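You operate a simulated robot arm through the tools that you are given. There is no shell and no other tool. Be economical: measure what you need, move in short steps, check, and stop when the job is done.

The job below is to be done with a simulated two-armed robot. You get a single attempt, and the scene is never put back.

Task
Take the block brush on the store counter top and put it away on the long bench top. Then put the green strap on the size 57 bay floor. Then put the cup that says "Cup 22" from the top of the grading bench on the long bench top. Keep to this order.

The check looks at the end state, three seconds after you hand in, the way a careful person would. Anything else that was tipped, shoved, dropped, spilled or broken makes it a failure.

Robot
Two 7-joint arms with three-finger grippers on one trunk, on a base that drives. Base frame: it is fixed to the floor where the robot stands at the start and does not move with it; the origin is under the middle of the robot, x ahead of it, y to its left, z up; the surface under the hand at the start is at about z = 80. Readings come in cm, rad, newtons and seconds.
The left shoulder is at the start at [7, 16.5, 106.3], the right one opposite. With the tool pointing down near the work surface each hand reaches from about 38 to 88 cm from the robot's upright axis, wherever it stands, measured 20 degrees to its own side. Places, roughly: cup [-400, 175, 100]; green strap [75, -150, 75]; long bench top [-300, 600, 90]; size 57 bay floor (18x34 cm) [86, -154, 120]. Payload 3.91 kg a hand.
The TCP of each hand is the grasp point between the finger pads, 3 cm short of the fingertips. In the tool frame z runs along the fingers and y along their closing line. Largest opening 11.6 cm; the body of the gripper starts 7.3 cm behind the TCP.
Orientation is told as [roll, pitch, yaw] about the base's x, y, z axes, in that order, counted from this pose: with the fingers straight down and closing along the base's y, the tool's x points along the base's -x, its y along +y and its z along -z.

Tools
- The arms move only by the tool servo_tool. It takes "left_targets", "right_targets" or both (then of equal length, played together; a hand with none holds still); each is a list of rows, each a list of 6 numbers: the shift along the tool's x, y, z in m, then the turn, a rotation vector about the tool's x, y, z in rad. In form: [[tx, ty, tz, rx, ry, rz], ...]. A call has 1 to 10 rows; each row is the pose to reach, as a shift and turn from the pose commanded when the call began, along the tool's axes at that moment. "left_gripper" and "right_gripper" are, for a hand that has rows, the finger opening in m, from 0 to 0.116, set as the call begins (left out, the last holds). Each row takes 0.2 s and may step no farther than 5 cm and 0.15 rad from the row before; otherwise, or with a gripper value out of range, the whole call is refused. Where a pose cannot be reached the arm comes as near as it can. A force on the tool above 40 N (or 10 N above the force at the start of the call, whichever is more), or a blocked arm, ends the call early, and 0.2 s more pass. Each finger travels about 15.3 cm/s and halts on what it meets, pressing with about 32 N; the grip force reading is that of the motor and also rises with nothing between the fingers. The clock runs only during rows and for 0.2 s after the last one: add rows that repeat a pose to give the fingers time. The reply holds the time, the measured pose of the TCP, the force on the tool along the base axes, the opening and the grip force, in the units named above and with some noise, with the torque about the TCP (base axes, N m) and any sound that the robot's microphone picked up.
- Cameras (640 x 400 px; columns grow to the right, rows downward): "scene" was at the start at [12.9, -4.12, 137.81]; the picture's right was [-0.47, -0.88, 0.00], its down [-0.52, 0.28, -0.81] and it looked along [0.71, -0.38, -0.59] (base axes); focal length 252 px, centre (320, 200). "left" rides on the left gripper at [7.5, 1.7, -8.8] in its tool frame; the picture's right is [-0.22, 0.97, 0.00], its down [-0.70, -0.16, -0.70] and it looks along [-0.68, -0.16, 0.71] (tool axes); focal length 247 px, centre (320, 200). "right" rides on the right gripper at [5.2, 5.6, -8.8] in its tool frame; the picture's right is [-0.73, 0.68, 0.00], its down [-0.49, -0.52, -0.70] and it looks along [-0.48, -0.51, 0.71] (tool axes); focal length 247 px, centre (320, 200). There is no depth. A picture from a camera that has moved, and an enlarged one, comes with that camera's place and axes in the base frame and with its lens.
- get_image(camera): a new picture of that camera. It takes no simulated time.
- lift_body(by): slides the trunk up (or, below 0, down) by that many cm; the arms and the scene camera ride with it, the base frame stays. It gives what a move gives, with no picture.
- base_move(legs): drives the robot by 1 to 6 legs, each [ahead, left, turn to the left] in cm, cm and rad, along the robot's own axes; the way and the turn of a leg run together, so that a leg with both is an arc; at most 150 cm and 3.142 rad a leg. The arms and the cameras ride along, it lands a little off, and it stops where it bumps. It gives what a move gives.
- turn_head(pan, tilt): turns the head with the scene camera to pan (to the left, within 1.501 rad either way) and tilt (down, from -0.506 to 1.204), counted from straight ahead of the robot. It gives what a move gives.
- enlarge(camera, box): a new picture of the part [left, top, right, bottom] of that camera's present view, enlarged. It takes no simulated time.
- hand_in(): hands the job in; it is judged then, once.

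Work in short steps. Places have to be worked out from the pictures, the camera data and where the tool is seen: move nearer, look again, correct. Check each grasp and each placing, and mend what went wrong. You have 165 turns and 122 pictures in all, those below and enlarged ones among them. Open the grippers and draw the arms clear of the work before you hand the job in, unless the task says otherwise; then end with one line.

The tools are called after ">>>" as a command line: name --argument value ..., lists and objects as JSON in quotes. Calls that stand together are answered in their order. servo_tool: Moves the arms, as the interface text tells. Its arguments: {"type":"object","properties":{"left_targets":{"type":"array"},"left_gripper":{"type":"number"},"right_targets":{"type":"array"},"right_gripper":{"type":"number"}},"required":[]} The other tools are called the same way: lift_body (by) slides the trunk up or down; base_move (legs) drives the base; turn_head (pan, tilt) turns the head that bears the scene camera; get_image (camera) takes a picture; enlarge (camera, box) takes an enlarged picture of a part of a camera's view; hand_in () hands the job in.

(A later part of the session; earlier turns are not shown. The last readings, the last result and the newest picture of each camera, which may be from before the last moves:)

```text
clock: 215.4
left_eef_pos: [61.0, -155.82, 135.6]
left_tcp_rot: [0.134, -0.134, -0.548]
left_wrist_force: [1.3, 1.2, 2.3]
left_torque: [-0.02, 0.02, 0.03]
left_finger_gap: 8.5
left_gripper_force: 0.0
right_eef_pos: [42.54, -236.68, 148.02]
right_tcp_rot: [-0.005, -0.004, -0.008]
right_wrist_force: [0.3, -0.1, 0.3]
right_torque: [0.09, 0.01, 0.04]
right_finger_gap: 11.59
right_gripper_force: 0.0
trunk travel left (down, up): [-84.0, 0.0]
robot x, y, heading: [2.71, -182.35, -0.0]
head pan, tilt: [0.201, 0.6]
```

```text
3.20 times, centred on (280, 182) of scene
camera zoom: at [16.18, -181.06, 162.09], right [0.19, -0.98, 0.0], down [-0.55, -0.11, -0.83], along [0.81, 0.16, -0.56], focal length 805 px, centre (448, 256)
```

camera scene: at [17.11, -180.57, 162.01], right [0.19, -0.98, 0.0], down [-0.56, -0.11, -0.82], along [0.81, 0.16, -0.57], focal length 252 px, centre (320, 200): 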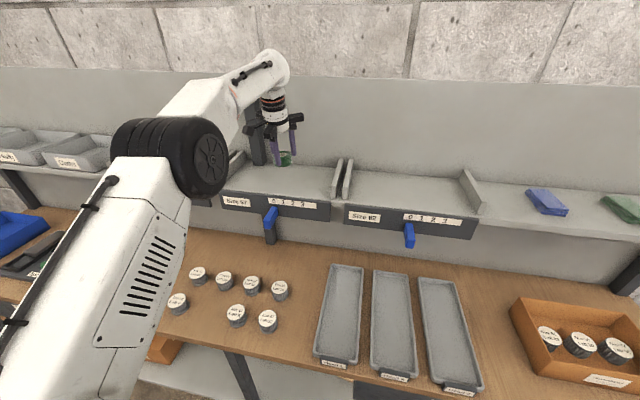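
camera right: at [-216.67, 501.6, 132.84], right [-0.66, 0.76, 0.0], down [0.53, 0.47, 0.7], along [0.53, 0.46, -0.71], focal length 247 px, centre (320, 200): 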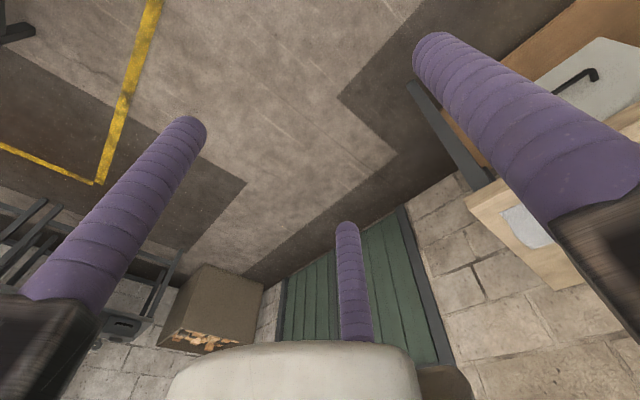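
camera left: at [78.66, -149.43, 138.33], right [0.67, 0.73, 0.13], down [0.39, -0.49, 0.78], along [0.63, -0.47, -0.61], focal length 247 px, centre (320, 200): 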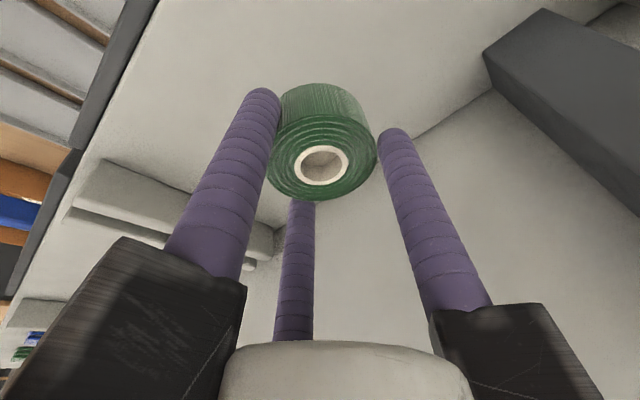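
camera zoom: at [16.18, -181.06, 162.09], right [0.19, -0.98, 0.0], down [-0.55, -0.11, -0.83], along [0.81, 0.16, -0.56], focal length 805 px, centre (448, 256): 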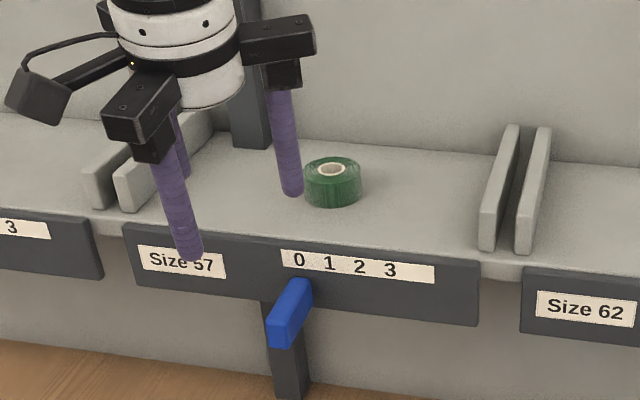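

Strap sits in the size-57 bay. Now back off, lower the trunk again, and turn toward the grading bench side.

>>> base_move --legs '[[-45, 0, 0], [0, 60, 0]]'

>>> lift_body --by -24

>>> base_move --legs '[[0, 0, 2.9]]'

>>> turn_head --pan 0.0 --tilt 0.3

>>> get_image --camera "scene"

```text
clock: 221.1
left_eef_pos: [16.57, -94.49, 135.11]
left_tcp_rot: [0.099, -0.157, -0.536]
left_wrist_force: [0.5, -0.3, 0.3]
left_torque: [0.01, 0.0, 0.01]
left_finger_gap: 8.5
left_gripper_force: 0.1
right_eef_pos: [-2.01, -176.33, 148.05]
right_tcp_rot: [-0.003, -0.002, -0.01]
right_wrist_force: [-0.3, -0.1, 0.2]
right_torque: [0.05, -0.03, -0.02]
right_finger_gap: 11.63
right_gripper_force: 0.1
trunk travel left (down, up): [-84.0, 0.0]
robot x, y, heading: [-42.1, -121.87, -0.006]
head pan, tilt: [0.201, 0.6]
```

```text
clock: 223.6
left_eef_pos: [16.5, -94.27, 111.12]
left_tcp_rot: [0.097, -0.155, -0.533]
left_wrist_force: [-0.3, 0.6, -0.3]
left_torque: [-0.01, 0.01, -0.02]
left_finger_gap: 8.48
left_gripper_force: 0.1
right_eef_pos: [-1.97, -175.98, 124.18]
right_tcp_rot: [-0.005, -0.002, -0.01]
right_wrist_force: [-0.2, 0.7, 0.7]
right_torque: [0.01, 0.0, -0.02]
right_finger_gap: 11.59
right_gripper_force: 0.0
trunk travel left (down, up): [-60.0, 24.0]
robot x, y, heading: [-41.68, -121.94, -0.005]
head pan, tilt: [0.201, 0.6]
```

```text
clock: 230.9
left_eef_pos: [-105.74, -134.67, 111.11]
left_tcp_rot: [0.098, -0.153, 2.366]
left_wrist_force: [0.4, -0.3, -0.8]
left_torque: [0.0, -0.01, 0.01]
left_finger_gap: 8.49
left_gripper_force: 0.0
right_eef_pos: [-68.25, -59.63, 124.14]
right_tcp_rot: [-0.007, -0.002, 2.89]
right_wrist_force: [-0.1, -1.1, 0.3]
right_torque: [0.01, 0.01, 0.01]
right_finger_gap: 11.59
right_gripper_force: 0.0
trunk travel left (down, up): [-60.0, 24.0]
robot x, y, heading: [-42.32, -121.68, 2.901]
head pan, tilt: [0.201, 0.6]
```

```text
clock: 231.7
left_eef_pos: [-105.74, -134.56, 111.14]
left_tcp_rot: [0.099, -0.155, 2.367]
left_wrist_force: [0.6, -0.1, -0.7]
left_torque: [-0.02, 0.03, -0.02]
left_finger_gap: 8.51
left_gripper_force: 0.1
right_eef_pos: [-68.22, -59.6, 124.08]
right_tcp_rot: [-0.008, -0.002, 2.891]
right_wrist_force: [0.1, 0.3, 0.7]
right_torque: [-0.02, -0.03, -0.02]
right_finger_gap: 11.6
right_gripper_force: 0.1
trunk travel left (down, up): [-60.0, 24.0]
robot x, y, heading: [-42.24, -121.77, 2.89]
head pan, tilt: [0.0, 0.3]
```

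```text
44 pictures are left
camera scene: at [-55.96, -118.27, 140.79], right [0.25, 0.97, 0.0], down [0.29, -0.07, -0.95], along [-0.93, 0.23, -0.3], focal length 252 px, centre (320, 200)
```

scene: 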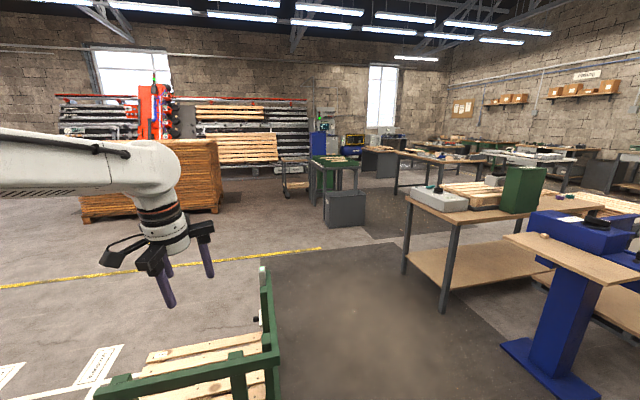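

A corridor at y≈-55 leads past the green frame and the machine bench. I turn to face -x, sidestep to y≈-57, and drive 230 cm.

>>> base_move --legs '[[0, 0, 0.25], [15, -64, 0], [150, 0, 0], [82, 0, 0]]'

>>> turn_head --pan -0.8 --tilt 0.35

>>> get_image --camera "scene"

```text
clock: 247.3
left_eef_pos: [-349.22, -83.44, 111.02]
left_tcp_rot: [0.1, -0.157, 2.605]
left_wrist_force: [0.6, 0.1, 0.0]
left_torque: [0.04, -0.02, 0.02]
left_finger_gap: 8.45
left_gripper_force: 0.1
right_eef_pos: [-330.46, -1.7, 124.1]
right_tcp_rot: [-0.007, -0.001, 3.131]
right_wrist_force: [-0.2, 0.6, 0.1]
right_torque: [0.01, 0.01, 0.01]
right_finger_gap: 11.61
right_gripper_force: 0.0
trunk travel left (down, up): [-60.0, 24.0]
robot x, y, heading: [-290.21, -55.55, 3.132]
head pan, tilt: [0.0, 0.3]
```

```text
clock: 248.4
left_eef_pos: [-349.28, -83.31, 111.16]
left_tcp_rot: [0.096, -0.156, 2.604]
left_wrist_force: [-0.5, 0.1, 0.7]
left_torque: [0.03, 0.0, -0.03]
left_finger_gap: 8.49
left_gripper_force: 0.0
right_eef_pos: [-330.47, -1.65, 124.14]
right_tcp_rot: [-0.005, -0.001, 3.13]
right_wrist_force: [-0.8, 0.7, 0.1]
right_torque: [-0.01, 0.03, -0.01]
right_finger_gap: 11.62
right_gripper_force: 0.0
trunk travel left (down, up): [-60.0, 24.0]
robot x, y, heading: [-290.38, -55.91, 3.133]
head pan, tilt: [-0.799, 0.351]
```

```text
43 pictures are left
camera scene: at [-301.78, -49.15, 140.33], right [0.72, 0.69, 0.0], down [0.24, -0.25, -0.94], along [-0.65, 0.68, -0.34], focal length 252 px, centre (320, 200)
```

scene: 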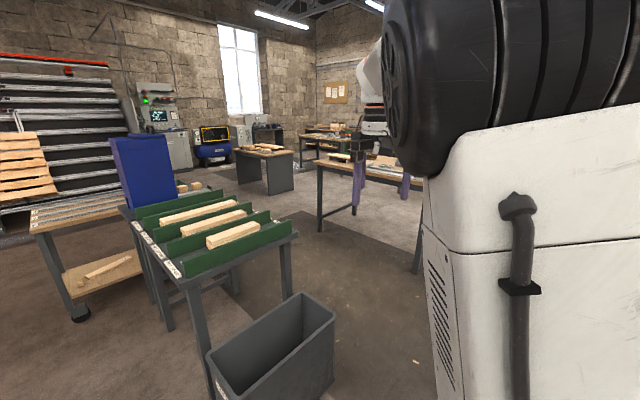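

I turn right to face +y, for an unobstructed look at the grading bench.

>>> base_move --legs '[[0, 0, -1.56]]'

>>> turn_head --pan 0.4 --tilt 0.3

>>> get_image --camera "scene"

```text
clock: 252.7
left_eef_pos: [-318.56, 2.44, 111.07]
left_tcp_rot: [0.098, -0.155, 1.045]
left_wrist_force: [0.7, -0.2, -0.4]
left_torque: [0.0, -0.03, 0.01]
left_finger_gap: 8.5
left_gripper_force: 0.0
right_eef_pos: [-236.59, -15.34, 124.13]
right_tcp_rot: [-0.007, -0.001, 1.57]
right_wrist_force: [-0.5, -0.7, -0.9]
right_torque: [0.01, -0.01, -0.01]
right_finger_gap: 11.6
right_gripper_force: 0.0
trunk travel left (down, up): [-60.0, 24.0]
robot x, y, heading: [-290.22, -55.69, 1.575]
head pan, tilt: [-0.799, 0.351]
```

```text
clock: 254.1
left_eef_pos: [-318.67, 2.48, 111.26]
left_tcp_rot: [0.099, -0.157, 1.045]
left_wrist_force: [-0.2, 0.1, -0.9]
left_torque: [0.0, -0.02, 0.03]
left_finger_gap: 8.5
left_gripper_force: 0.0
right_eef_pos: [-236.65, -15.43, 124.14]
right_tcp_rot: [-0.007, -0.001, 1.57]
right_wrist_force: [0.7, -0.1, -0.2]
right_torque: [0.0, -0.02, 0.01]
right_finger_gap: 11.59
right_gripper_force: 0.0
trunk travel left (down, up): [-60.0, 24.0]
robot x, y, heading: [-290.58, -55.91, 1.579]
head pan, tilt: [0.4, 0.3]
```

```text
42 pictures are left
camera scene: at [-293.96, -42.31, 140.8], right [0.92, 0.39, 0.0], down [0.12, -0.27, -0.96], along [-0.37, 0.88, -0.3], focal length 252 px, centre (320, 200)
```

scene: 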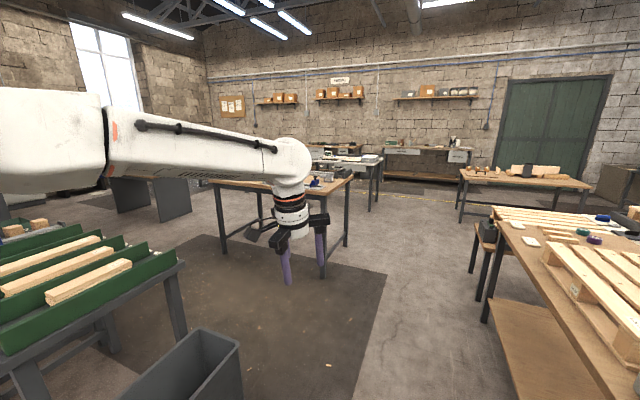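

The grading bench spans about x -492…-370, y 146…218. I approach from its east end: drive 258 cm to y≈200, then turn to face -x.

>>> base_move --legs '[[145, 2, 0], [112, 0, 0], [0, 0, 1.56]]'

>>> turn_head --pan 0.0 --tilt 0.5

>>> get_image --camera "scene"

```text
clock: 270.3
left_eef_pos: [-351.08, 173.2, 111.22]
left_tcp_rot: [0.098, -0.156, 2.592]
left_wrist_force: [0.4, 0.7, 0.1]
left_torque: [0.0, -0.01, 0.0]
left_finger_gap: 8.48
left_gripper_force: 0.1
right_eef_pos: [-331.38, 254.67, 124.05]
right_tcp_rot: [-0.006, -0.001, 3.117]
right_wrist_force: [-0.3, 0.8, 0.3]
right_torque: [0.01, 0.01, -0.01]
right_finger_gap: 11.61
right_gripper_force: 0.1
trunk travel left (down, up): [-60.0, 24.0]
robot x, y, heading: [-292.39, 200.26, 3.119]
head pan, tilt: [0.4, 0.3]
```

```text
clock: 271.2
left_eef_pos: [-351.16, 173.23, 111.15]
left_tcp_rot: [0.099, -0.156, 2.593]
left_wrist_force: [0.1, 1.0, -0.3]
left_torque: [0.01, 0.03, 0.01]
left_finger_gap: 8.5
left_gripper_force: 0.1
right_eef_pos: [-331.28, 254.66, 124.18]
right_tcp_rot: [-0.006, -0.001, 3.117]
right_wrist_force: [1.5, 0.1, -0.2]
right_torque: [-0.01, -0.02, 0.0]
right_finger_gap: 11.61
right_gripper_force: 0.1
trunk travel left (down, up): [-60.0, 24.0]
robot x, y, heading: [-292.25, 200.16, 3.119]
head pan, tilt: [0.0, 0.499]
```

```text
41 pictures are left
camera scene: at [-305.94, 200.23, 138.97], right [0.02, 1.0, 0.0], down [0.48, -0.01, -0.88], along [-0.88, 0.02, -0.48], focal length 252 px, centre (320, 200)
```

scene: 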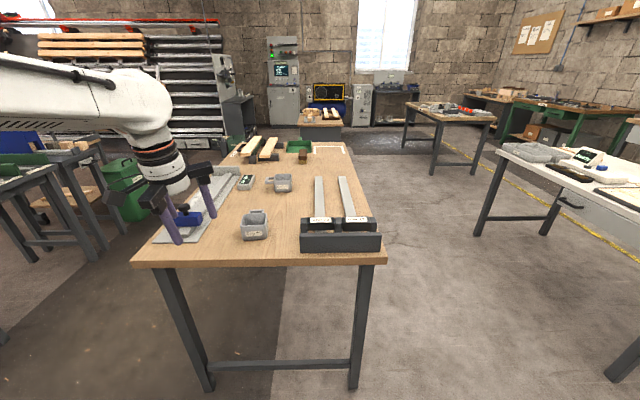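

Two grey mugs stand on the bench; I enlarge to read their labels.

>>> enlarge --camera "scene" --box '[220, 160, 320, 250]'

```text
4.44 times, centred on (270, 205) of scene
camera zoom: at [-305.94, 200.23, 138.97], right [0.02, 1.0, 0.0], down [0.48, -0.01, -0.88], along [-0.88, 0.02, -0.48], focal length 1118 px, centre (542, 178)
```

zoom: 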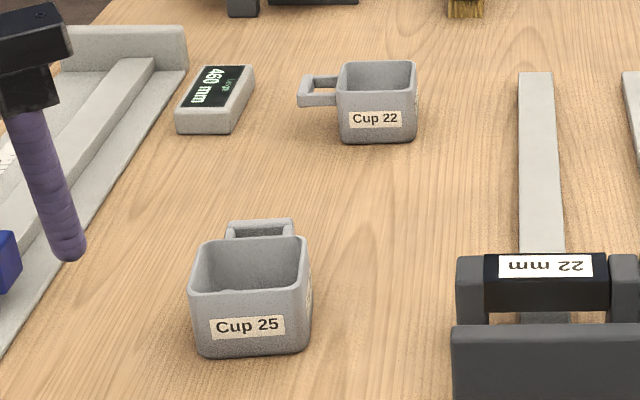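

Cup 22 is the far mug (centre ≈(-411,186), handle toward -y, ~8.5 cm square, ~6.5 tall). From the north side of the bench (facing -y) the three jaws can go on its free faces with neutral wrist yaw. I drive around: right 85, ahead 144, turn left.

>>> base_move --legs '[[0, -85, 0], [144, 0, 0], [0, 0, 1.593]]'

>>> turn_head --pan 0.1 --tilt 0.6

>>> get_image --camera "scene"

```text
clock: 286.3
left_eef_pos: [-406.73, 228.33, 111.01]
left_tcp_rot: [0.097, -0.155, -2.109]
left_wrist_force: [0.1, -0.2, -0.1]
left_torque: [0.02, 0.02, 0.0]
left_finger_gap: 8.5
left_gripper_force: 0.0
right_eef_pos: [-488.53, 247.32, 124.15]
right_tcp_rot: [-0.008, -0.001, -1.582]
right_wrist_force: [0.0, 1.0, 0.0]
right_torque: [0.01, 0.01, 0.0]
right_finger_gap: 11.61
right_gripper_force: 0.0
trunk travel left (down, up): [-60.0, 24.0]
robot x, y, heading: [-434.22, 287.49, -1.578]
head pan, tilt: [0.0, 0.499]
```

```text
clock: 287.0
left_eef_pos: [-406.83, 228.32, 111.12]
left_tcp_rot: [0.096, -0.156, -2.108]
left_wrist_force: [-0.5, 0.8, 0.8]
left_torque: [-0.02, 0.0, -0.02]
left_finger_gap: 8.48
left_gripper_force: 0.0
right_eef_pos: [-488.49, 247.17, 124.13]
right_tcp_rot: [-0.007, -0.002, -1.583]
right_wrist_force: [0.0, -0.5, -0.4]
right_torque: [-0.02, -0.01, -0.03]
right_finger_gap: 11.61
right_gripper_force: 0.0
trunk travel left (down, up): [-60.0, 24.0]
robot x, y, heading: [-434.58, 287.16, -1.583]
head pan, tilt: [0.099, 0.6]
```

```text
39 pictures are left
camera scene: at [-433.3, 273.35, 138.06], right [-1.0, -0.09, 0.0], down [-0.05, 0.56, -0.83], along [0.07, -0.82, -0.56], focal length 252 px, centre (320, 200)
```

scene: 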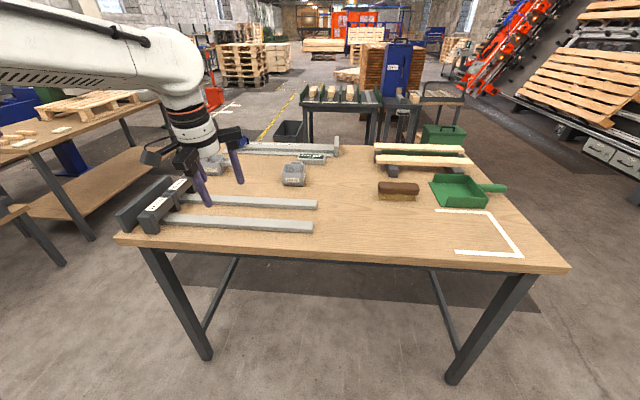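

Cup 22 is at about (-415,186). I level the hand, set yaw to -1.571, open fully, and drive ahead 20 cm.

>>> servo_tool --left_targets '[[0, 0, 0, 0.048, 0.078, 0], [0, 0, 0, 0.096, 0.156, 0]]' --left_gripper 0.116

>>> servo_tool --left_targets '[[0, 0, 0, 0, 0, -0.135], [0, 0, 0, 0, 0, -0.27], [0, 0, 0, 0, 0, -0.405], [0, 0, 0, 0, 0, -0.537]]'

>>> base_move --legs '[[20, 0, 0.012]]'

>>> turn_head --pan 0.15 --tilt 0.75

>>> enlarge --camera "scene" --box '[220, 80, 420, 205]'

```text
clock: 287.6
left_eef_pos: [-406.9, 228.23, 111.17]
left_tcp_rot: [0.0, 0.004, -2.1]
left_wrist_force: [0.1, -0.9, -0.6]
left_torque: [0.0, 0.03, 0.0]
left_finger_gap: 11.6
left_gripper_force: 0.1
right_eef_pos: [-488.56, 247.13, 124.11]
right_tcp_rot: [-0.005, -0.001, -1.583]
right_wrist_force: [0.0, -0.4, -0.6]
right_torque: [0.04, 0.02, -0.02]
right_finger_gap: 11.61
right_gripper_force: 0.1
trunk travel left (down, up): [-60.0, 24.0]
robot x, y, heading: [-434.09, 287.16, -1.587]
head pan, tilt: [0.099, 0.6]
```

```text
clock: 288.6
left_eef_pos: [-406.92, 228.23, 111.13]
left_tcp_rot: [0.002, -0.001, -1.562]
left_wrist_force: [-0.6, -0.1, -0.8]
left_torque: [0.03, -0.01, -0.01]
left_finger_gap: 11.57
left_gripper_force: 0.0
right_eef_pos: [-488.64, 247.28, 124.05]
right_tcp_rot: [-0.007, -0.003, -1.583]
right_wrist_force: [-0.7, -0.5, 0.1]
right_torque: [-0.01, -0.02, 0.0]
right_finger_gap: 11.6
right_gripper_force: 0.1
trunk travel left (down, up): [-60.0, 24.0]
robot x, y, heading: [-434.71, 286.71, -1.585]
head pan, tilt: [0.099, 0.6]
```

```text
clock: 290.2
left_eef_pos: [-406.2, 208.55, 111.17]
left_tcp_rot: [0.003, -0.002, -1.553]
left_wrist_force: [0.7, -0.4, -0.5]
left_torque: [0.06, 0.02, -0.03]
left_finger_gap: 11.62
left_gripper_force: 0.2
right_eef_pos: [-488.12, 226.55, 124.12]
right_tcp_rot: [-0.006, -0.001, -1.572]
right_wrist_force: [0.0, -0.3, -0.7]
right_torque: [0.0, -0.01, 0.01]
right_finger_gap: 11.61
right_gripper_force: 0.1
trunk travel left (down, up): [-60.0, 24.0]
robot x, y, heading: [-434.47, 267.15, -1.572]
head pan, tilt: [0.099, 0.6]
```

```text
clock: 290.9
left_eef_pos: [-406.29, 208.6, 111.18]
left_tcp_rot: [-0.001, 0.001, -1.554]
left_wrist_force: [-0.6, 0.1, 0.1]
left_torque: [-0.03, -0.01, 0.03]
left_finger_gap: 11.61
left_gripper_force: 0.1
right_eef_pos: [-488.22, 226.51, 124.16]
right_tcp_rot: [-0.008, -0.003, -1.573]
right_wrist_force: [0.0, -0.1, -0.1]
right_torque: [0.05, -0.01, 0.03]
right_finger_gap: 11.56
right_gripper_force: 0.1
trunk travel left (down, up): [-60.0, 24.0]
robot x, y, heading: [-434.47, 267.27, -1.574]
head pan, tilt: [0.15, 0.75]
```

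```text
3.20 times, centred on (320, 142) of scene
camera zoom: at [-432.9, 253.88, 136.76], right [-0.99, -0.15, 0.0], down [-0.1, 0.67, -0.73], along [0.11, -0.72, -0.68], focal length 805 px, centre (320, 384)
```

zoom: 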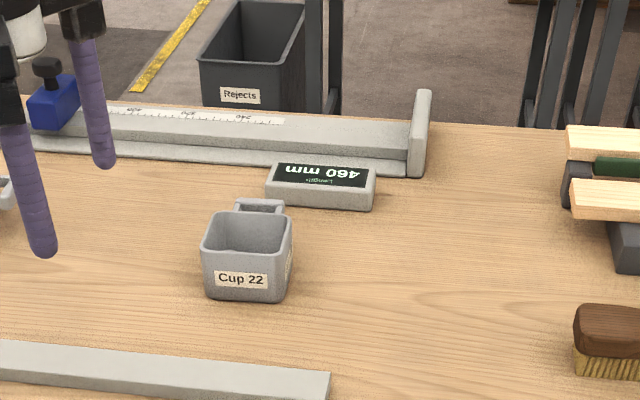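

The mug's handle is a flat loop on its -y side, so the best jaw pattern is one jaw on the near (+y) face and two on the ±x faces: yaw -2.094 (120° symmetry). I move above the cup at z 111 and turn by -0.54.

>>> servo_tool --left_targets '[[-0.042, -0.019, 0, 0, 0, 0.108], [-0.084, -0.038, 0, 0, 0, 0.216], [-0.126, -0.057, 0, 0, 0, 0.324], [-0.168, -0.076, 0, 0, 0, 0.432], [-0.2095, -0.095, 0, 0, 0, 0.54]]'

>>> get_image --camera "left"

>>> enlarge --camera "scene" --box '[220, 60, 420, 185]'

```text
clock: 292.3
left_eef_pos: [-413.55, 189.37, 107.78]
left_tcp_rot: [-0.026, 0.061, -2.108]
left_wrist_force: [-0.1, 0.4, 0.7]
left_torque: [-0.05, 0.01, 0.0]
left_finger_gap: 11.58
left_gripper_force: 0.1
left hand out of reach, approached as far as the arm can: row 5
right_eef_pos: [-488.12, 226.93, 124.37]
right_tcp_rot: [-0.009, -0.004, -1.576]
right_wrist_force: [0.7, -0.2, 1.0]
right_torque: [-0.02, 0.0, -0.03]
right_finger_gap: 11.61
right_gripper_force: 0.1
trunk travel left (down, up): [-60.0, 24.0]
robot x, y, heading: [-433.88, 267.34, -1.571]
head pan, tilt: [0.15, 0.75]
stopped in row 5 (left hand): the arm was blocked; the commanded pose is now the measured one
```

```text
37 pictures are left
camera left: at [-408.38, 194.55, 116.94], right [0.72, -0.69, -0.04], down [-0.5, -0.56, 0.66], along [-0.48, -0.46, -0.75], focal length 247 px, centre (320, 200)
```

left: 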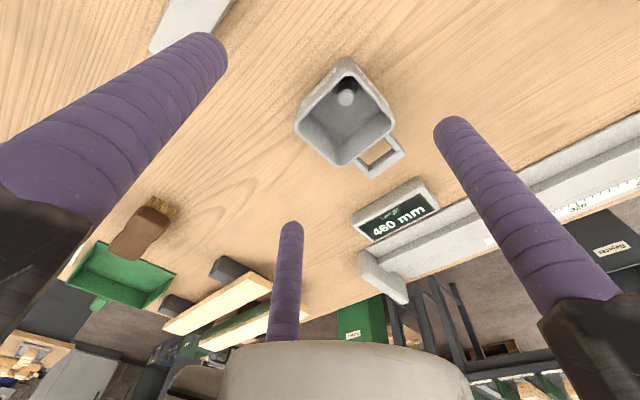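

```text
3.20 times, centred on (320, 122) of scene
camera zoom: at [-432.71, 254.14, 136.78], right [-0.99, -0.15, 0.0], down [-0.1, 0.67, -0.73], along [0.11, -0.72, -0.68], focal length 805 px, centre (320, 448)
```

zoom: 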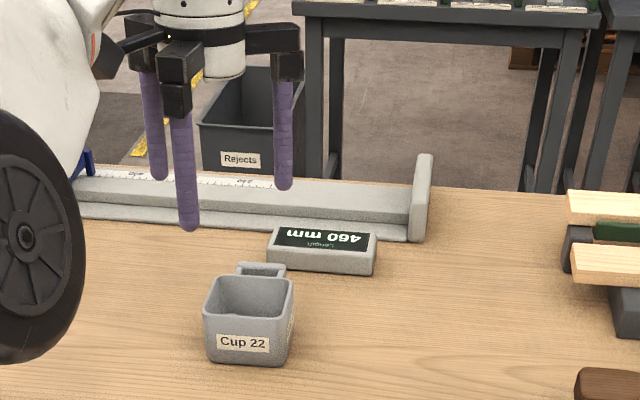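

There is a small ball inside the cup, so it must stay upright. Cup centre by wrist camera: (-414.6,186). The arm was near its limit, so I shift the base (ahead 3, right 8) for a better reach.

>>> base_move --legs '[[3, -8, 0]]'

>>> servo_tool --left_targets '[[0, 0, -0.01, -0.026, -0.061, 0], [0, 0, -0.02, -0.026, -0.061, 0]]'

```text
clock: 293.4
left_eef_pos: [-421.7, 186.33, 107.72]
left_tcp_rot: [-0.025, 0.058, -2.107]
left_wrist_force: [-0.1, -0.2, -0.7]
left_torque: [0.01, -0.03, 0.0]
left_finger_gap: 11.59
left_gripper_force: 0.1
right_eef_pos: [-496.27, 223.54, 124.24]
right_tcp_rot: [-0.006, -0.002, -1.573]
right_wrist_force: [0.0, -0.4, 0.1]
right_torque: [0.03, 0.0, 0.01]
right_finger_gap: 11.58
right_gripper_force: 0.0
trunk travel left (down, up): [-60.0, 24.0]
robot x, y, heading: [-442.12, 264.12, -1.571]
head pan, tilt: [0.15, 0.75]
```

```text
clock: 294.0
left_eef_pos: [-421.63, 186.15, 109.7]
left_tcp_rot: [0.001, -0.004, -2.106]
left_wrist_force: [-0.7, -0.3, -0.5]
left_torque: [0.07, 0.0, 0.01]
left_finger_gap: 11.6
left_gripper_force: 0.1
right_eef_pos: [-496.21, 223.56, 124.03]
right_tcp_rot: [-0.007, 0.001, -1.574]
right_wrist_force: [-0.4, -0.8, 0.5]
right_torque: [0.05, -0.05, 0.04]
right_finger_gap: 11.59
right_gripper_force: 0.0
trunk travel left (down, up): [-60.0, 24.0]
robot x, y, heading: [-442.13, 264.54, -1.571]
head pan, tilt: [0.15, 0.75]
```

Level and reachable now. I shift +7 cm in x over the cup.

>>> servo_tool --left_targets '[[0.0196, 0.029, 0, 0, 0, 0], [0.0392, 0.0582, 0, 0, 0, 0], [0.0392, 0.0582, 0.03, 0, 0, 0]]'

>>> get_image --camera "left"

```text
clock: 294.8
left_eef_pos: [-414.75, 186.71, 106.92]
left_tcp_rot: [0.003, -0.002, -2.108]
left_wrist_force: [-0.3, 0.3, 0.2]
left_torque: [-0.02, -0.03, -0.01]
left_finger_gap: 11.6
left_gripper_force: 0.1
right_eef_pos: [-496.38, 223.64, 124.12]
right_tcp_rot: [-0.006, -0.002, -1.572]
right_wrist_force: [-0.5, -0.4, -0.1]
right_torque: [0.0, -0.01, -0.02]
right_finger_gap: 11.61
right_gripper_force: 0.0
trunk travel left (down, up): [-60.0, 24.0]
robot x, y, heading: [-442.3, 264.02, -1.567]
head pan, tilt: [0.15, 0.75]
```

```text
35 pictures are left
camera left: at [-409.47, 192.36, 115.7], right [0.72, -0.69, 0.0], down [-0.49, -0.51, 0.7], along [-0.48, -0.51, -0.71], focal length 247 px, centre (320, 200)
```

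left: 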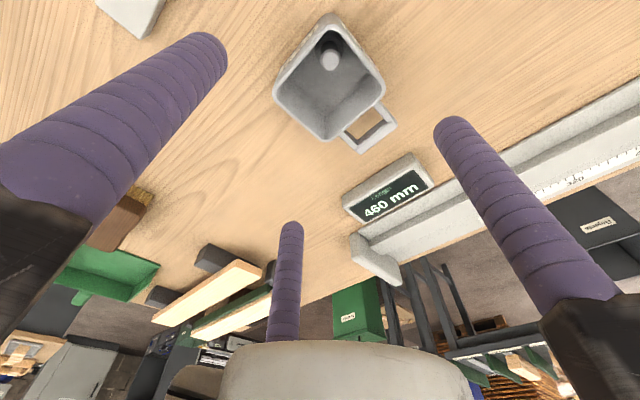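

Cup centre confirmed (-414.6,185.8). I descend to z≈96 and check jaw clearance.

>>> servo_tool --left_targets '[[-0.0027, 0.0033, 0.03, 0, 0, 0], [-0.0027, 0.0033, 0.07, 0, 0, 0], [-0.0027, 0.0033, 0.1, 0, 0, 0]]'

>>> get_image --camera "left"

>>> enlarge --camera "scene" --box '[220, 60, 420, 185]'

```text
clock: 295.6
left_eef_pos: [-414.46, 186.15, 96.82]
left_tcp_rot: [0.002, -0.003, -2.106]
left_wrist_force: [0.5, 0.3, -0.6]
left_torque: [-0.01, 0.01, 0.01]
left_finger_gap: 11.58
left_gripper_force: 0.0
right_eef_pos: [-496.15, 223.57, 124.18]
right_tcp_rot: [-0.007, 0.0, -1.573]
right_wrist_force: [-0.5, -0.3, 0.1]
right_torque: [0.04, -0.01, -0.02]
right_finger_gap: 11.6
right_gripper_force: 0.1
trunk travel left (down, up): [-60.0, 24.0]
robot x, y, heading: [-442.31, 264.17, -1.573]
head pan, tilt: [0.15, 0.75]
```

```text
34 pictures are left
camera left: at [-409.21, 191.8, 105.6], right [0.72, -0.69, 0.0], down [-0.49, -0.51, 0.7], along [-0.48, -0.51, -0.71], focal length 247 px, centre (320, 200)
```

left: 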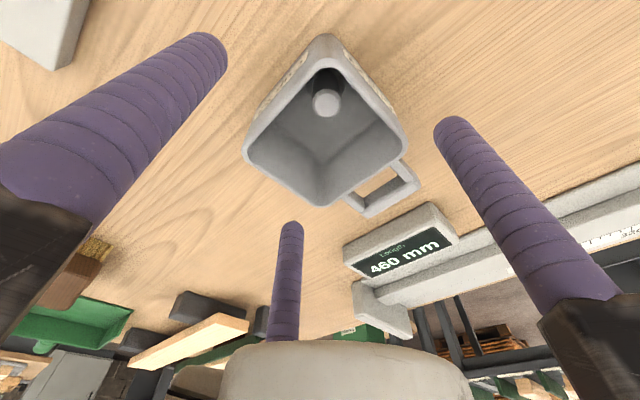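

```text
3.20 times, centred on (320, 122) of scene
camera zoom: at [-440.87, 250.89, 136.76], right [-0.99, -0.15, 0.0], down [-0.1, 0.67, -0.73], along [0.11, -0.72, -0.68], focal length 805 px, centre (320, 448)
```

zoom: 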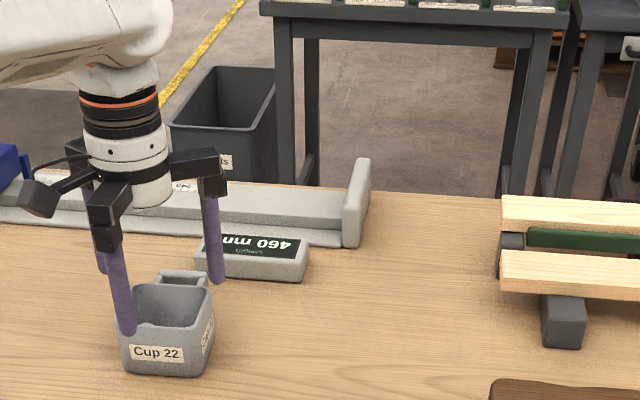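

Rim at z≈92.2, bench ≈86.5; clearances ~1 cm each side. I descend to TCP z 90.4 and close.

>>> servo_tool --left_targets '[[-0.0015, -0.0026, 0.02, 0, 0, 0], [-0.0015, -0.0026, 0.045, 0, 0, 0], [-0.0015, -0.0026, 0.064, 0, 0, 0]]'

>>> servo_tool --left_targets '[[0, 0, 0, 0, 0, 0], [0, 0, 0, 0, 0, 0], [0, 0, 0, 0, 0, 0]]' --left_gripper 0.0

>>> get_image --camera "left"

```text
clock: 296.4
left_eef_pos: [-414.85, 186.1, 90.28]
left_tcp_rot: [0.002, -0.003, -2.105]
left_wrist_force: [-0.4, 0.5, 0.0]
left_torque: [-0.02, 0.03, -0.01]
left_finger_gap: 11.6
left_gripper_force: 0.1
right_eef_pos: [-496.26, 223.61, 124.07]
right_tcp_rot: [-0.007, -0.001, -1.574]
right_wrist_force: [-0.5, -1.2, 0.1]
right_torque: [0.02, -0.02, 0.02]
right_finger_gap: 11.58
right_gripper_force: 0.0
trunk travel left (down, up): [-60.0, 24.0]
robot x, y, heading: [-442.43, 264.08, -1.573]
head pan, tilt: [0.15, 0.75]
```

```text
clock: 297.2
left_eef_pos: [-414.75, 186.01, 90.4]
left_tcp_rot: [0.002, -0.001, -2.106]
left_wrist_force: [-0.3, 0.3, 0.4]
left_torque: [0.04, 0.04, 0.01]
left_finger_gap: 9.92
left_gripper_force: 32.1
right_eef_pos: [-496.2, 223.62, 124.06]
right_tcp_rot: [-0.007, 0.0, -1.574]
right_wrist_force: [-0.4, -1.0, -0.2]
right_torque: [0.03, 0.03, 0.0]
right_finger_gap: 11.61
right_gripper_force: 0.1
trunk travel left (down, up): [-60.0, 24.0]
robot x, y, heading: [-442.3, 264.37, -1.572]
head pan, tilt: [0.15, 0.75]
```

```text
32 pictures are left
camera left: at [-409.54, 191.81, 99.16], right [0.72, -0.69, 0.0], down [-0.49, -0.52, 0.7], along [-0.48, -0.51, -0.71], focal length 247 px, centre (320, 200)
```

left: 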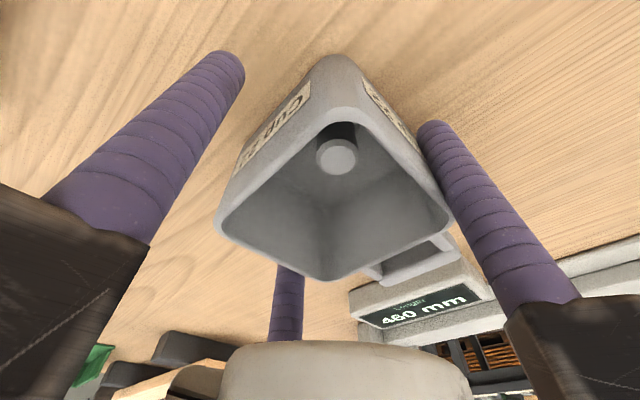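

The two side jaws grip 2.5 cm off the cup's centre and the near jaw is free; I reopen, shift 1.8 cm toward +y for a balanced pinch, and close again.

>>> servo_tool --left_targets '[[0, 0, 0, 0, 0, 0], [0, 0, 0, 0, 0, 0], [0.008, -0.0046, 0, 0, 0, 0], [0.0155, -0.0092, 0, 0, 0, 0], [0.0155, -0.0092, 0, 0, 0, 0]]' --left_gripper 0.116

>>> servo_tool --left_targets '[[0, 0, 0, 0, 0, 0], [0, 0, 0, 0, 0, 0], [0, 0, 0, 0, 0, 0]]' --left_gripper 0.0

>>> servo_tool --left_targets '[[0, 0, -0.01, 0, 0, 0], [0, 0, -0.02, 0, 0, 0], [0, 0, -0.03, 0, 0, 0]]'

>>> get_image --camera "left"

>>> enlarge --camera "scene" --box '[220, 60, 420, 185]'

```text
clock: 298.4
left_eef_pos: [-414.86, 187.94, 90.29]
left_tcp_rot: [0.002, -0.001, -2.106]
left_wrist_force: [0.0, 1.5, -0.2]
left_torque: [0.0, -0.02, 0.02]
left_finger_gap: 11.6
left_gripper_force: 0.0
right_eef_pos: [-496.21, 223.49, 124.15]
right_tcp_rot: [-0.006, -0.004, -1.572]
right_wrist_force: [-0.4, 0.4, -1.1]
right_torque: [-0.02, 0.02, 0.04]
right_finger_gap: 11.6
right_gripper_force: 0.0
trunk travel left (down, up): [-60.0, 24.0]
robot x, y, heading: [-442.23, 263.95, -1.569]
head pan, tilt: [0.15, 0.75]
```

```text
clock: 299.2
left_eef_pos: [-414.81, 187.91, 90.3]
left_tcp_rot: [0.002, -0.001, -2.108]
left_wrist_force: [-0.5, 0.0, 0.1]
left_torque: [-0.01, 0.0, -0.01]
left_finger_gap: 9.96
left_gripper_force: 31.8
right_eef_pos: [-496.13, 223.6, 124.12]
right_tcp_rot: [-0.007, -0.002, -1.573]
right_wrist_force: [-0.3, -0.2, -0.9]
right_torque: [-0.03, 0.02, 0.0]
right_finger_gap: 11.59
right_gripper_force: 0.1
trunk travel left (down, up): [-60.0, 24.0]
robot x, y, heading: [-442.2, 264.33, -1.57]
head pan, tilt: [0.15, 0.75]
```

```text
clock: 300.0
left_eef_pos: [-414.75, 188.08, 93.32]
left_tcp_rot: [0.002, -0.004, -2.108]
left_wrist_force: [-0.3, 0.3, -0.7]
left_torque: [0.03, -0.03, -0.01]
left_finger_gap: 9.93
left_gripper_force: 32.1
right_eef_pos: [-496.18, 223.54, 124.1]
right_tcp_rot: [-0.009, -0.001, -1.572]
right_wrist_force: [-0.7, 0.8, 0.3]
right_torque: [-0.01, -0.02, -0.02]
right_finger_gap: 11.61
right_gripper_force: 0.1
trunk travel left (down, up): [-60.0, 24.0]
robot x, y, heading: [-442.13, 264.05, -1.574]
head pan, tilt: [0.15, 0.75]
```

```text
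31 pictures are left
camera left: at [-409.53, 193.7, 102.24], right [0.72, -0.69, 0.0], down [-0.49, -0.52, 0.7], along [-0.48, -0.51, -0.71], focal length 247 px, centre (320, 200)
```

left: 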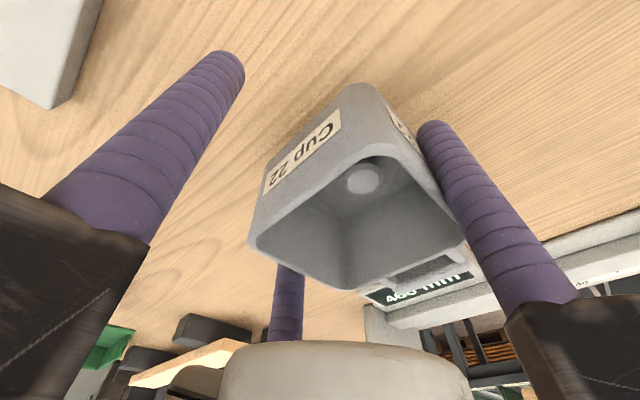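

```text
3.20 times, centred on (320, 122) of scene
camera zoom: at [-440.89, 250.97, 136.76], right [-0.99, -0.15, 0.0], down [-0.1, 0.67, -0.73], along [0.11, -0.72, -0.68], focal length 805 px, centre (320, 448)
```

zoom: 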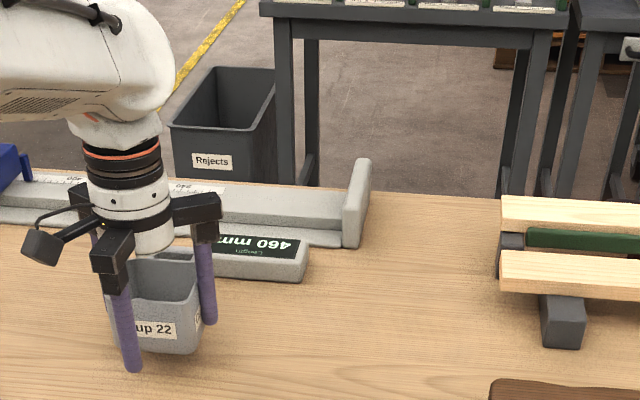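

The cup comes up level. I lift further to z≈108 gently.

>>> servo_tool --left_targets '[[0, 0, -0.02, 0, 0, 0], [0, 0, -0.04, 0, 0, 0], [0, 0, -0.06, 0, 0, 0], [0, 0, -0.08, 0, 0, 0], [0, 0, -0.1, 0, 0, 0], [0, 0, -0.12, 0, 0, 0], [0, 0, -0.14, 0, 0, 0]]'

>>> get_image --camera "scene"

```text
clock: 301.6
left_eef_pos: [-414.95, 187.99, 107.42]
left_tcp_rot: [0.002, -0.002, -2.106]
left_wrist_force: [-0.1, -0.3, -1.0]
left_torque: [0.02, 0.01, 0.01]
left_finger_gap: 9.91
left_gripper_force: 32.0
right_eef_pos: [-496.3, 223.63, 124.25]
right_tcp_rot: [-0.007, -0.002, -1.573]
right_wrist_force: [0.2, 0.3, -0.3]
right_torque: [-0.05, 0.01, 0.0]
right_finger_gap: 11.61
right_gripper_force: 0.1
trunk travel left (down, up): [-60.0, 24.0]
robot x, y, heading: [-442.22, 264.5, -1.573]
head pan, tilt: [0.15, 0.75]
```

```text
29 pictures are left
camera scene: at [-440.9, 250.98, 136.77], right [-0.99, -0.15, 0.0], down [-0.1, 0.67, -0.73], along [0.11, -0.72, -0.68], focal length 252 px, centre (320, 200)
```

scene: 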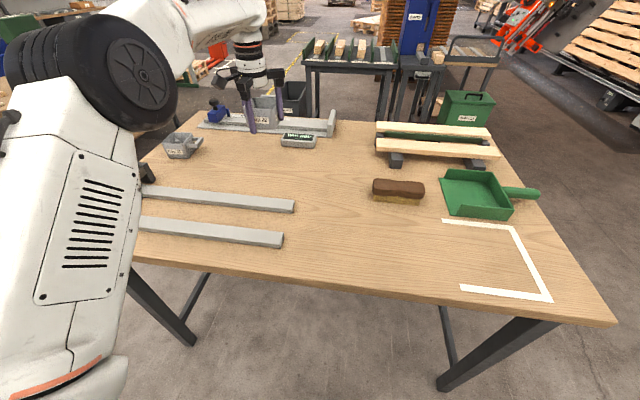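

Cup 22 is held upright. I back off, strafe east, turn to face +y and drive through the gap toward the long bench.

>>> base_move --legs '[[-20, 0, 0], [0, 142, 0], [0, 0, 1.57]]'

>>> base_move --legs '[[0, 0, 1.575]]'

>>> turn_head --pan 0.0 --tilt 0.45

>>> get_image --camera "scene"

```text
clock: 313.8
left_eef_pos: [-223.33, 311.98, 107.45]
left_tcp_rot: [0.001, -0.005, -0.532]
left_wrist_force: [1.0, -0.3, 0.7]
left_torque: [-0.04, 0.03, -0.01]
left_finger_gap: 9.93
left_gripper_force: 31.6
right_eef_pos: [-258.39, 230.71, 124.11]
right_tcp_rot: [-0.007, -0.002, 0.001]
right_wrist_force: [0.2, -0.5, -0.7]
right_torque: [-0.04, -0.01, -0.01]
right_finger_gap: 11.61
right_gripper_force: 0.0
trunk travel left (down, up): [-60.0, 24.0]
robot x, y, heading: [-299.65, 284.54, 0.01]
head pan, tilt: [0.15, 0.75]
```

```text
clock: 318.0
left_eef_pos: [-327.01, 360.55, 107.44]
left_tcp_rot: [0.003, -0.004, 1.039]
left_wrist_force: [-0.6, 0.8, -1.0]
left_torque: [-0.04, 0.02, 0.0]
left_finger_gap: 9.92
left_gripper_force: 32.0
right_eef_pos: [-245.44, 325.17, 124.15]
right_tcp_rot: [-0.008, 0.0, 1.571]
right_wrist_force: [-0.2, -0.4, 0.5]
right_torque: [0.01, -0.03, 0.01]
right_finger_gap: 11.59
right_gripper_force: 0.1
trunk travel left (down, up): [-60.0, 24.0]
robot x, y, heading: [-299.47, 284.6, 1.574]
head pan, tilt: [0.15, 0.75]
```

```text
clock: 318.8
left_eef_pos: [-326.81, 360.5, 107.38]
left_tcp_rot: [0.001, -0.001, 1.039]
left_wrist_force: [-0.7, -0.1, -0.9]
left_torque: [-0.04, 0.0, 0.01]
left_finger_gap: 9.95
left_gripper_force: 32.2
right_eef_pos: [-245.52, 325.1, 124.17]
right_tcp_rot: [-0.006, -0.001, 1.571]
right_wrist_force: [0.4, -0.4, 0.9]
right_torque: [0.01, 0.01, 0.01]
right_finger_gap: 11.61
right_gripper_force: 0.1
trunk travel left (down, up): [-60.0, 24.0]
robot x, y, heading: [-299.29, 284.35, 1.576]
head pan, tilt: [0.0, 0.45]
```

```text
28 pictures are left
camera scene: at [-299.2, 298.69, 139.4], right [1.0, 0.0, 0.0], down [0.0, -0.44, -0.9], along [0.0, 0.9, -0.44], focal length 252 px, centre (320, 200)
```

scene: 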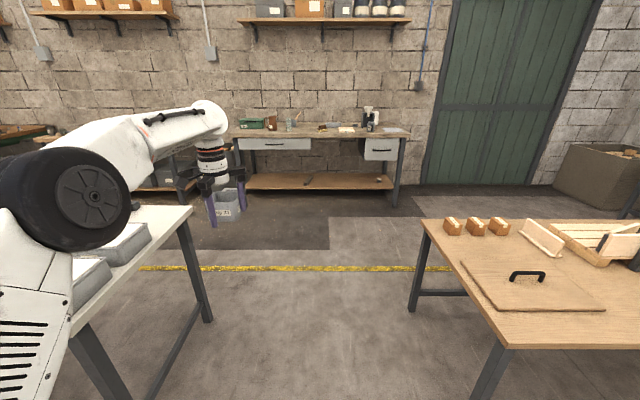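

Gap is centred at x≈-307; I drive ahead through it.

>>> base_move --legs '[[149, 7, 0], [30, 0, 0]]'

>>> turn_head --pan -0.1 --tilt 0.65

>>> get_image --camera "scene"

```text
clock: 327.9
left_eef_pos: [-335.97, 539.48, 107.5]
left_tcp_rot: [0.001, -0.004, 1.045]
left_wrist_force: [-0.1, 0.2, -1.0]
left_torque: [-0.07, -0.02, 0.02]
left_finger_gap: 9.91
left_gripper_force: 32.0
right_eef_pos: [-254.19, 504.54, 124.2]
right_tcp_rot: [-0.008, -0.001, 1.577]
right_wrist_force: [0.8, 0.6, -0.7]
right_torque: [-0.04, 0.05, 0.02]
right_finger_gap: 11.59
right_gripper_force: 0.1
trunk travel left (down, up): [-60.0, 24.0]
robot x, y, heading: [-307.63, 463.32, 1.58]
head pan, tilt: [0.0, 0.45]
```

```text
clock: 328.6
left_eef_pos: [-335.84, 539.52, 107.27]
left_tcp_rot: [0.001, -0.002, 1.047]
left_wrist_force: [-0.3, 0.2, -0.4]
left_torque: [-0.01, 0.0, -0.01]
left_finger_gap: 9.96
left_gripper_force: 32.3
right_eef_pos: [-254.23, 504.68, 124.2]
right_tcp_rot: [-0.007, -0.003, 1.578]
right_wrist_force: [0.4, 0.3, 0.4]
right_torque: [0.01, 0.01, -0.02]
right_finger_gap: 11.6
right_gripper_force: 0.0
trunk travel left (down, up): [-60.0, 24.0]
robot x, y, heading: [-307.9, 463.76, 1.583]
head pan, tilt: [-0.099, 0.649]
```

```text
27 pictures are left
camera scene: at [-306.84, 477.31, 137.62], right [1.0, -0.09, 0.0], down [-0.05, -0.6, -0.8], along [0.07, 0.79, -0.6], focal length 252 px, centre (320, 200)
```

scene: 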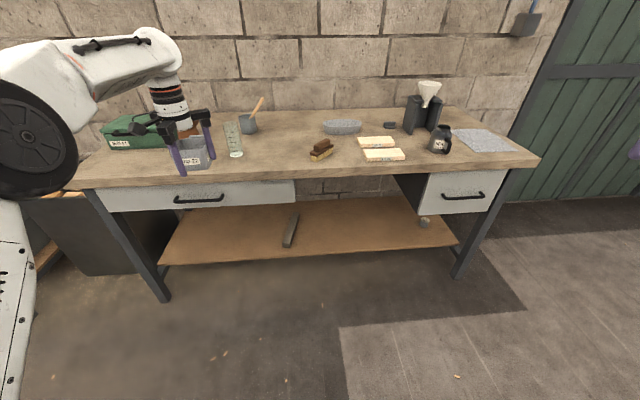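

The gap between the glass (x≈-334) and the brush (x≈-304) fits: cup centre target (-317,574). I strafe right 18.9 and go ahead 32.5.

>>> base_move --legs '[[0, -18.9, 0], [32.5, 0, 0]]'

>>> turn_head --pan 0.3 --tilt 0.75

>>> get_image --camera "scene"

>>> get_image --camera "left"

```text
clock: 331.9
left_eef_pos: [-317.43, 571.97, 107.39]
left_tcp_rot: [0.002, -0.003, 1.045]
left_wrist_force: [0.1, 0.8, -0.2]
left_torque: [-0.03, 0.0, -0.01]
left_finger_gap: 9.95
left_gripper_force: 31.7
right_eef_pos: [-235.74, 537.24, 124.18]
right_tcp_rot: [-0.008, -0.003, 1.58]
right_wrist_force: [-0.9, -0.3, 0.2]
right_torque: [0.02, 0.0, -0.01]
right_finger_gap: 11.6
right_gripper_force: 0.1
trunk travel left (down, up): [-60.0, 24.0]
robot x, y, heading: [-289.2, 496.06, 1.581]
head pan, tilt: [-0.099, 0.649]
```

```text
clock: 332.8
left_eef_pos: [-317.44, 572.03, 107.36]
left_tcp_rot: [0.001, -0.005, 1.046]
left_wrist_force: [-0.6, 0.9, -0.3]
left_torque: [-0.01, 0.01, -0.02]
left_finger_gap: 9.91
left_gripper_force: 31.8
right_eef_pos: [-235.69, 537.15, 124.22]
right_tcp_rot: [-0.008, -0.004, 1.579]
right_wrist_force: [-0.4, 0.7, 0.3]
right_torque: [-0.02, -0.01, 0.01]
right_finger_gap: 11.61
right_gripper_force: 0.1
trunk travel left (down, up): [-60.0, 24.0]
robot x, y, heading: [-289.27, 496.1, 1.579]
head pan, tilt: [0.3, 0.75]
```

```text
26 pictures are left
camera scene: at [-291.64, 509.01, 136.77], right [0.95, 0.31, 0.0], down [0.21, -0.65, -0.73], along [-0.22, 0.7, -0.68], focal length 252 px, centre (320, 200)
```

scene: 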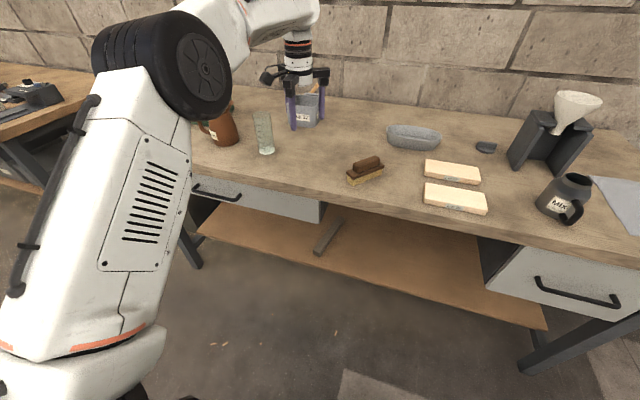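

```text
25 pictures are left
camera left: at [-322.69, 566.37, 116.24], right [-0.73, 0.68, 0.0], down [0.49, 0.52, 0.7], along [0.48, 0.51, -0.71], focal length 247 px, centre (320, 200)
```

left: 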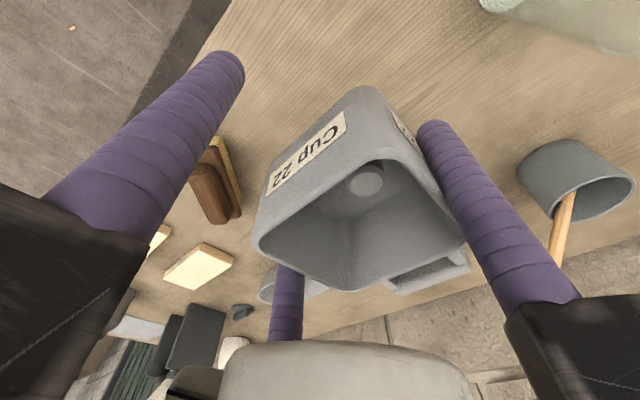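

Clearances look fine (glass edge ≈-329, jaws to -324.3). I lower to z≈93.4.

>>> servo_tool --left_targets '[[0, 0, 0.02, 0, 0, 0], [0, 0, 0.04, 0, 0, 0], [0, 0, 0.06, 0, 0, 0], [0, 0, 0.08, 0, 0, 0], [0, 0, 0.1, 0, 0, 0], [0, 0, 0.12, 0, 0, 0], [0, 0, 0.135, 0, 0, 0]]'

>>> enlarge --camera "scene" --box '[220, 50, 400, 200]'

```text
clock: 334.4
left_eef_pos: [-317.43, 571.91, 93.72]
left_tcp_rot: [0.003, -0.002, 1.047]
left_wrist_force: [0.2, 0.5, 0.0]
left_torque: [0.0, 0.0, -0.01]
left_finger_gap: 9.95
left_gripper_force: 31.5
right_eef_pos: [-235.77, 537.18, 124.12]
right_tcp_rot: [-0.008, -0.002, 1.58]
right_wrist_force: [0.4, -0.2, -0.2]
right_torque: [-0.01, -0.04, 0.02]
right_finger_gap: 11.59
right_gripper_force: 0.1
trunk travel left (down, up): [-60.0, 24.0]
robot x, y, heading: [-289.29, 495.98, 1.579]
head pan, tilt: [0.3, 0.75]
```

```text
2.67 times, centred on (310, 125) of scene
camera zoom: at [-291.66, 509.09, 136.76], right [0.95, 0.31, 0.0], down [0.21, -0.65, -0.73], along [-0.22, 0.7, -0.68], focal length 671 px, centre (347, 400)
```

zoom: 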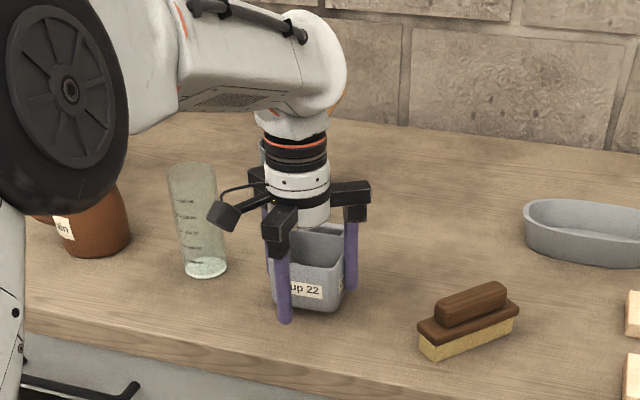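

No contact yet; creep down in 2–3 mm steps.

>>> servo_tool --left_targets '[[0, 0, 0.003, 0, 0, 0], [0, 0, 0.006, 0, 0, 0], [0, 0, 0.009, 0, 0, 0]]'

>>> servo_tool --left_targets '[[0, 0, 0.002, 0, 0, 0], [0, 0, 0.004, 0, 0, 0]]'

>>> servo_tool --left_targets '[[0, 0, 0.002, 0, 0, 0], [0, 0, 0.004, 0, 0, 0]]'

```text
clock: 335.2
left_eef_pos: [-317.42, 571.98, 92.91]
left_tcp_rot: [0.002, -0.004, 1.046]
left_wrist_force: [-0.8, -0.5, -0.6]
left_torque: [-0.05, 0.01, 0.04]
left_finger_gap: 9.95
left_gripper_force: 32.1
right_eef_pos: [-235.72, 537.31, 124.28]
right_tcp_rot: [-0.007, -0.001, 1.581]
right_wrist_force: [0.5, -1.1, -0.2]
right_torque: [0.0, 0.01, -0.02]
right_finger_gap: 11.6
right_gripper_force: 0.1
trunk travel left (down, up): [-60.0, 24.0]
robot x, y, heading: [-289.4, 496.06, 1.587]
head pan, tilt: [0.3, 0.75]
```

```text
clock: 335.8
left_eef_pos: [-317.5, 572.0, 92.56]
left_tcp_rot: [0.002, -0.003, 1.046]
left_wrist_force: [-0.1, 0.7, -0.4]
left_torque: [-0.05, -0.02, -0.03]
left_finger_gap: 9.93
left_gripper_force: 32.5
right_eef_pos: [-235.79, 537.28, 124.21]
right_tcp_rot: [-0.008, -0.001, 1.579]
right_wrist_force: [-0.7, 0.0, -0.7]
right_torque: [-0.01, 0.04, -0.01]
right_finger_gap: 11.61
right_gripper_force: 0.1
trunk travel left (down, up): [-60.0, 24.0]
robot x, y, heading: [-289.34, 496.1, 1.576]
head pan, tilt: [0.3, 0.75]
```

```text
clock: 336.4
left_eef_pos: [-317.62, 572.14, 92.36]
left_tcp_rot: [0.002, -0.006, 1.047]
left_wrist_force: [-0.5, 0.5, 4.8]
left_torque: [-0.02, -0.09, 0.02]
left_finger_gap: 9.92
left_gripper_force: 32.1
right_eef_pos: [-235.74, 537.25, 124.24]
right_tcp_rot: [-0.006, -0.003, 1.578]
right_wrist_force: [0.6, 0.5, 0.4]
right_torque: [0.0, 0.02, -0.04]
right_finger_gap: 11.6
right_gripper_force: 0.0
trunk travel left (down, up): [-60.0, 24.0]
robot x, y, heading: [-288.99, 496.16, 1.579]
head pan, tilt: [0.3, 0.75]
```

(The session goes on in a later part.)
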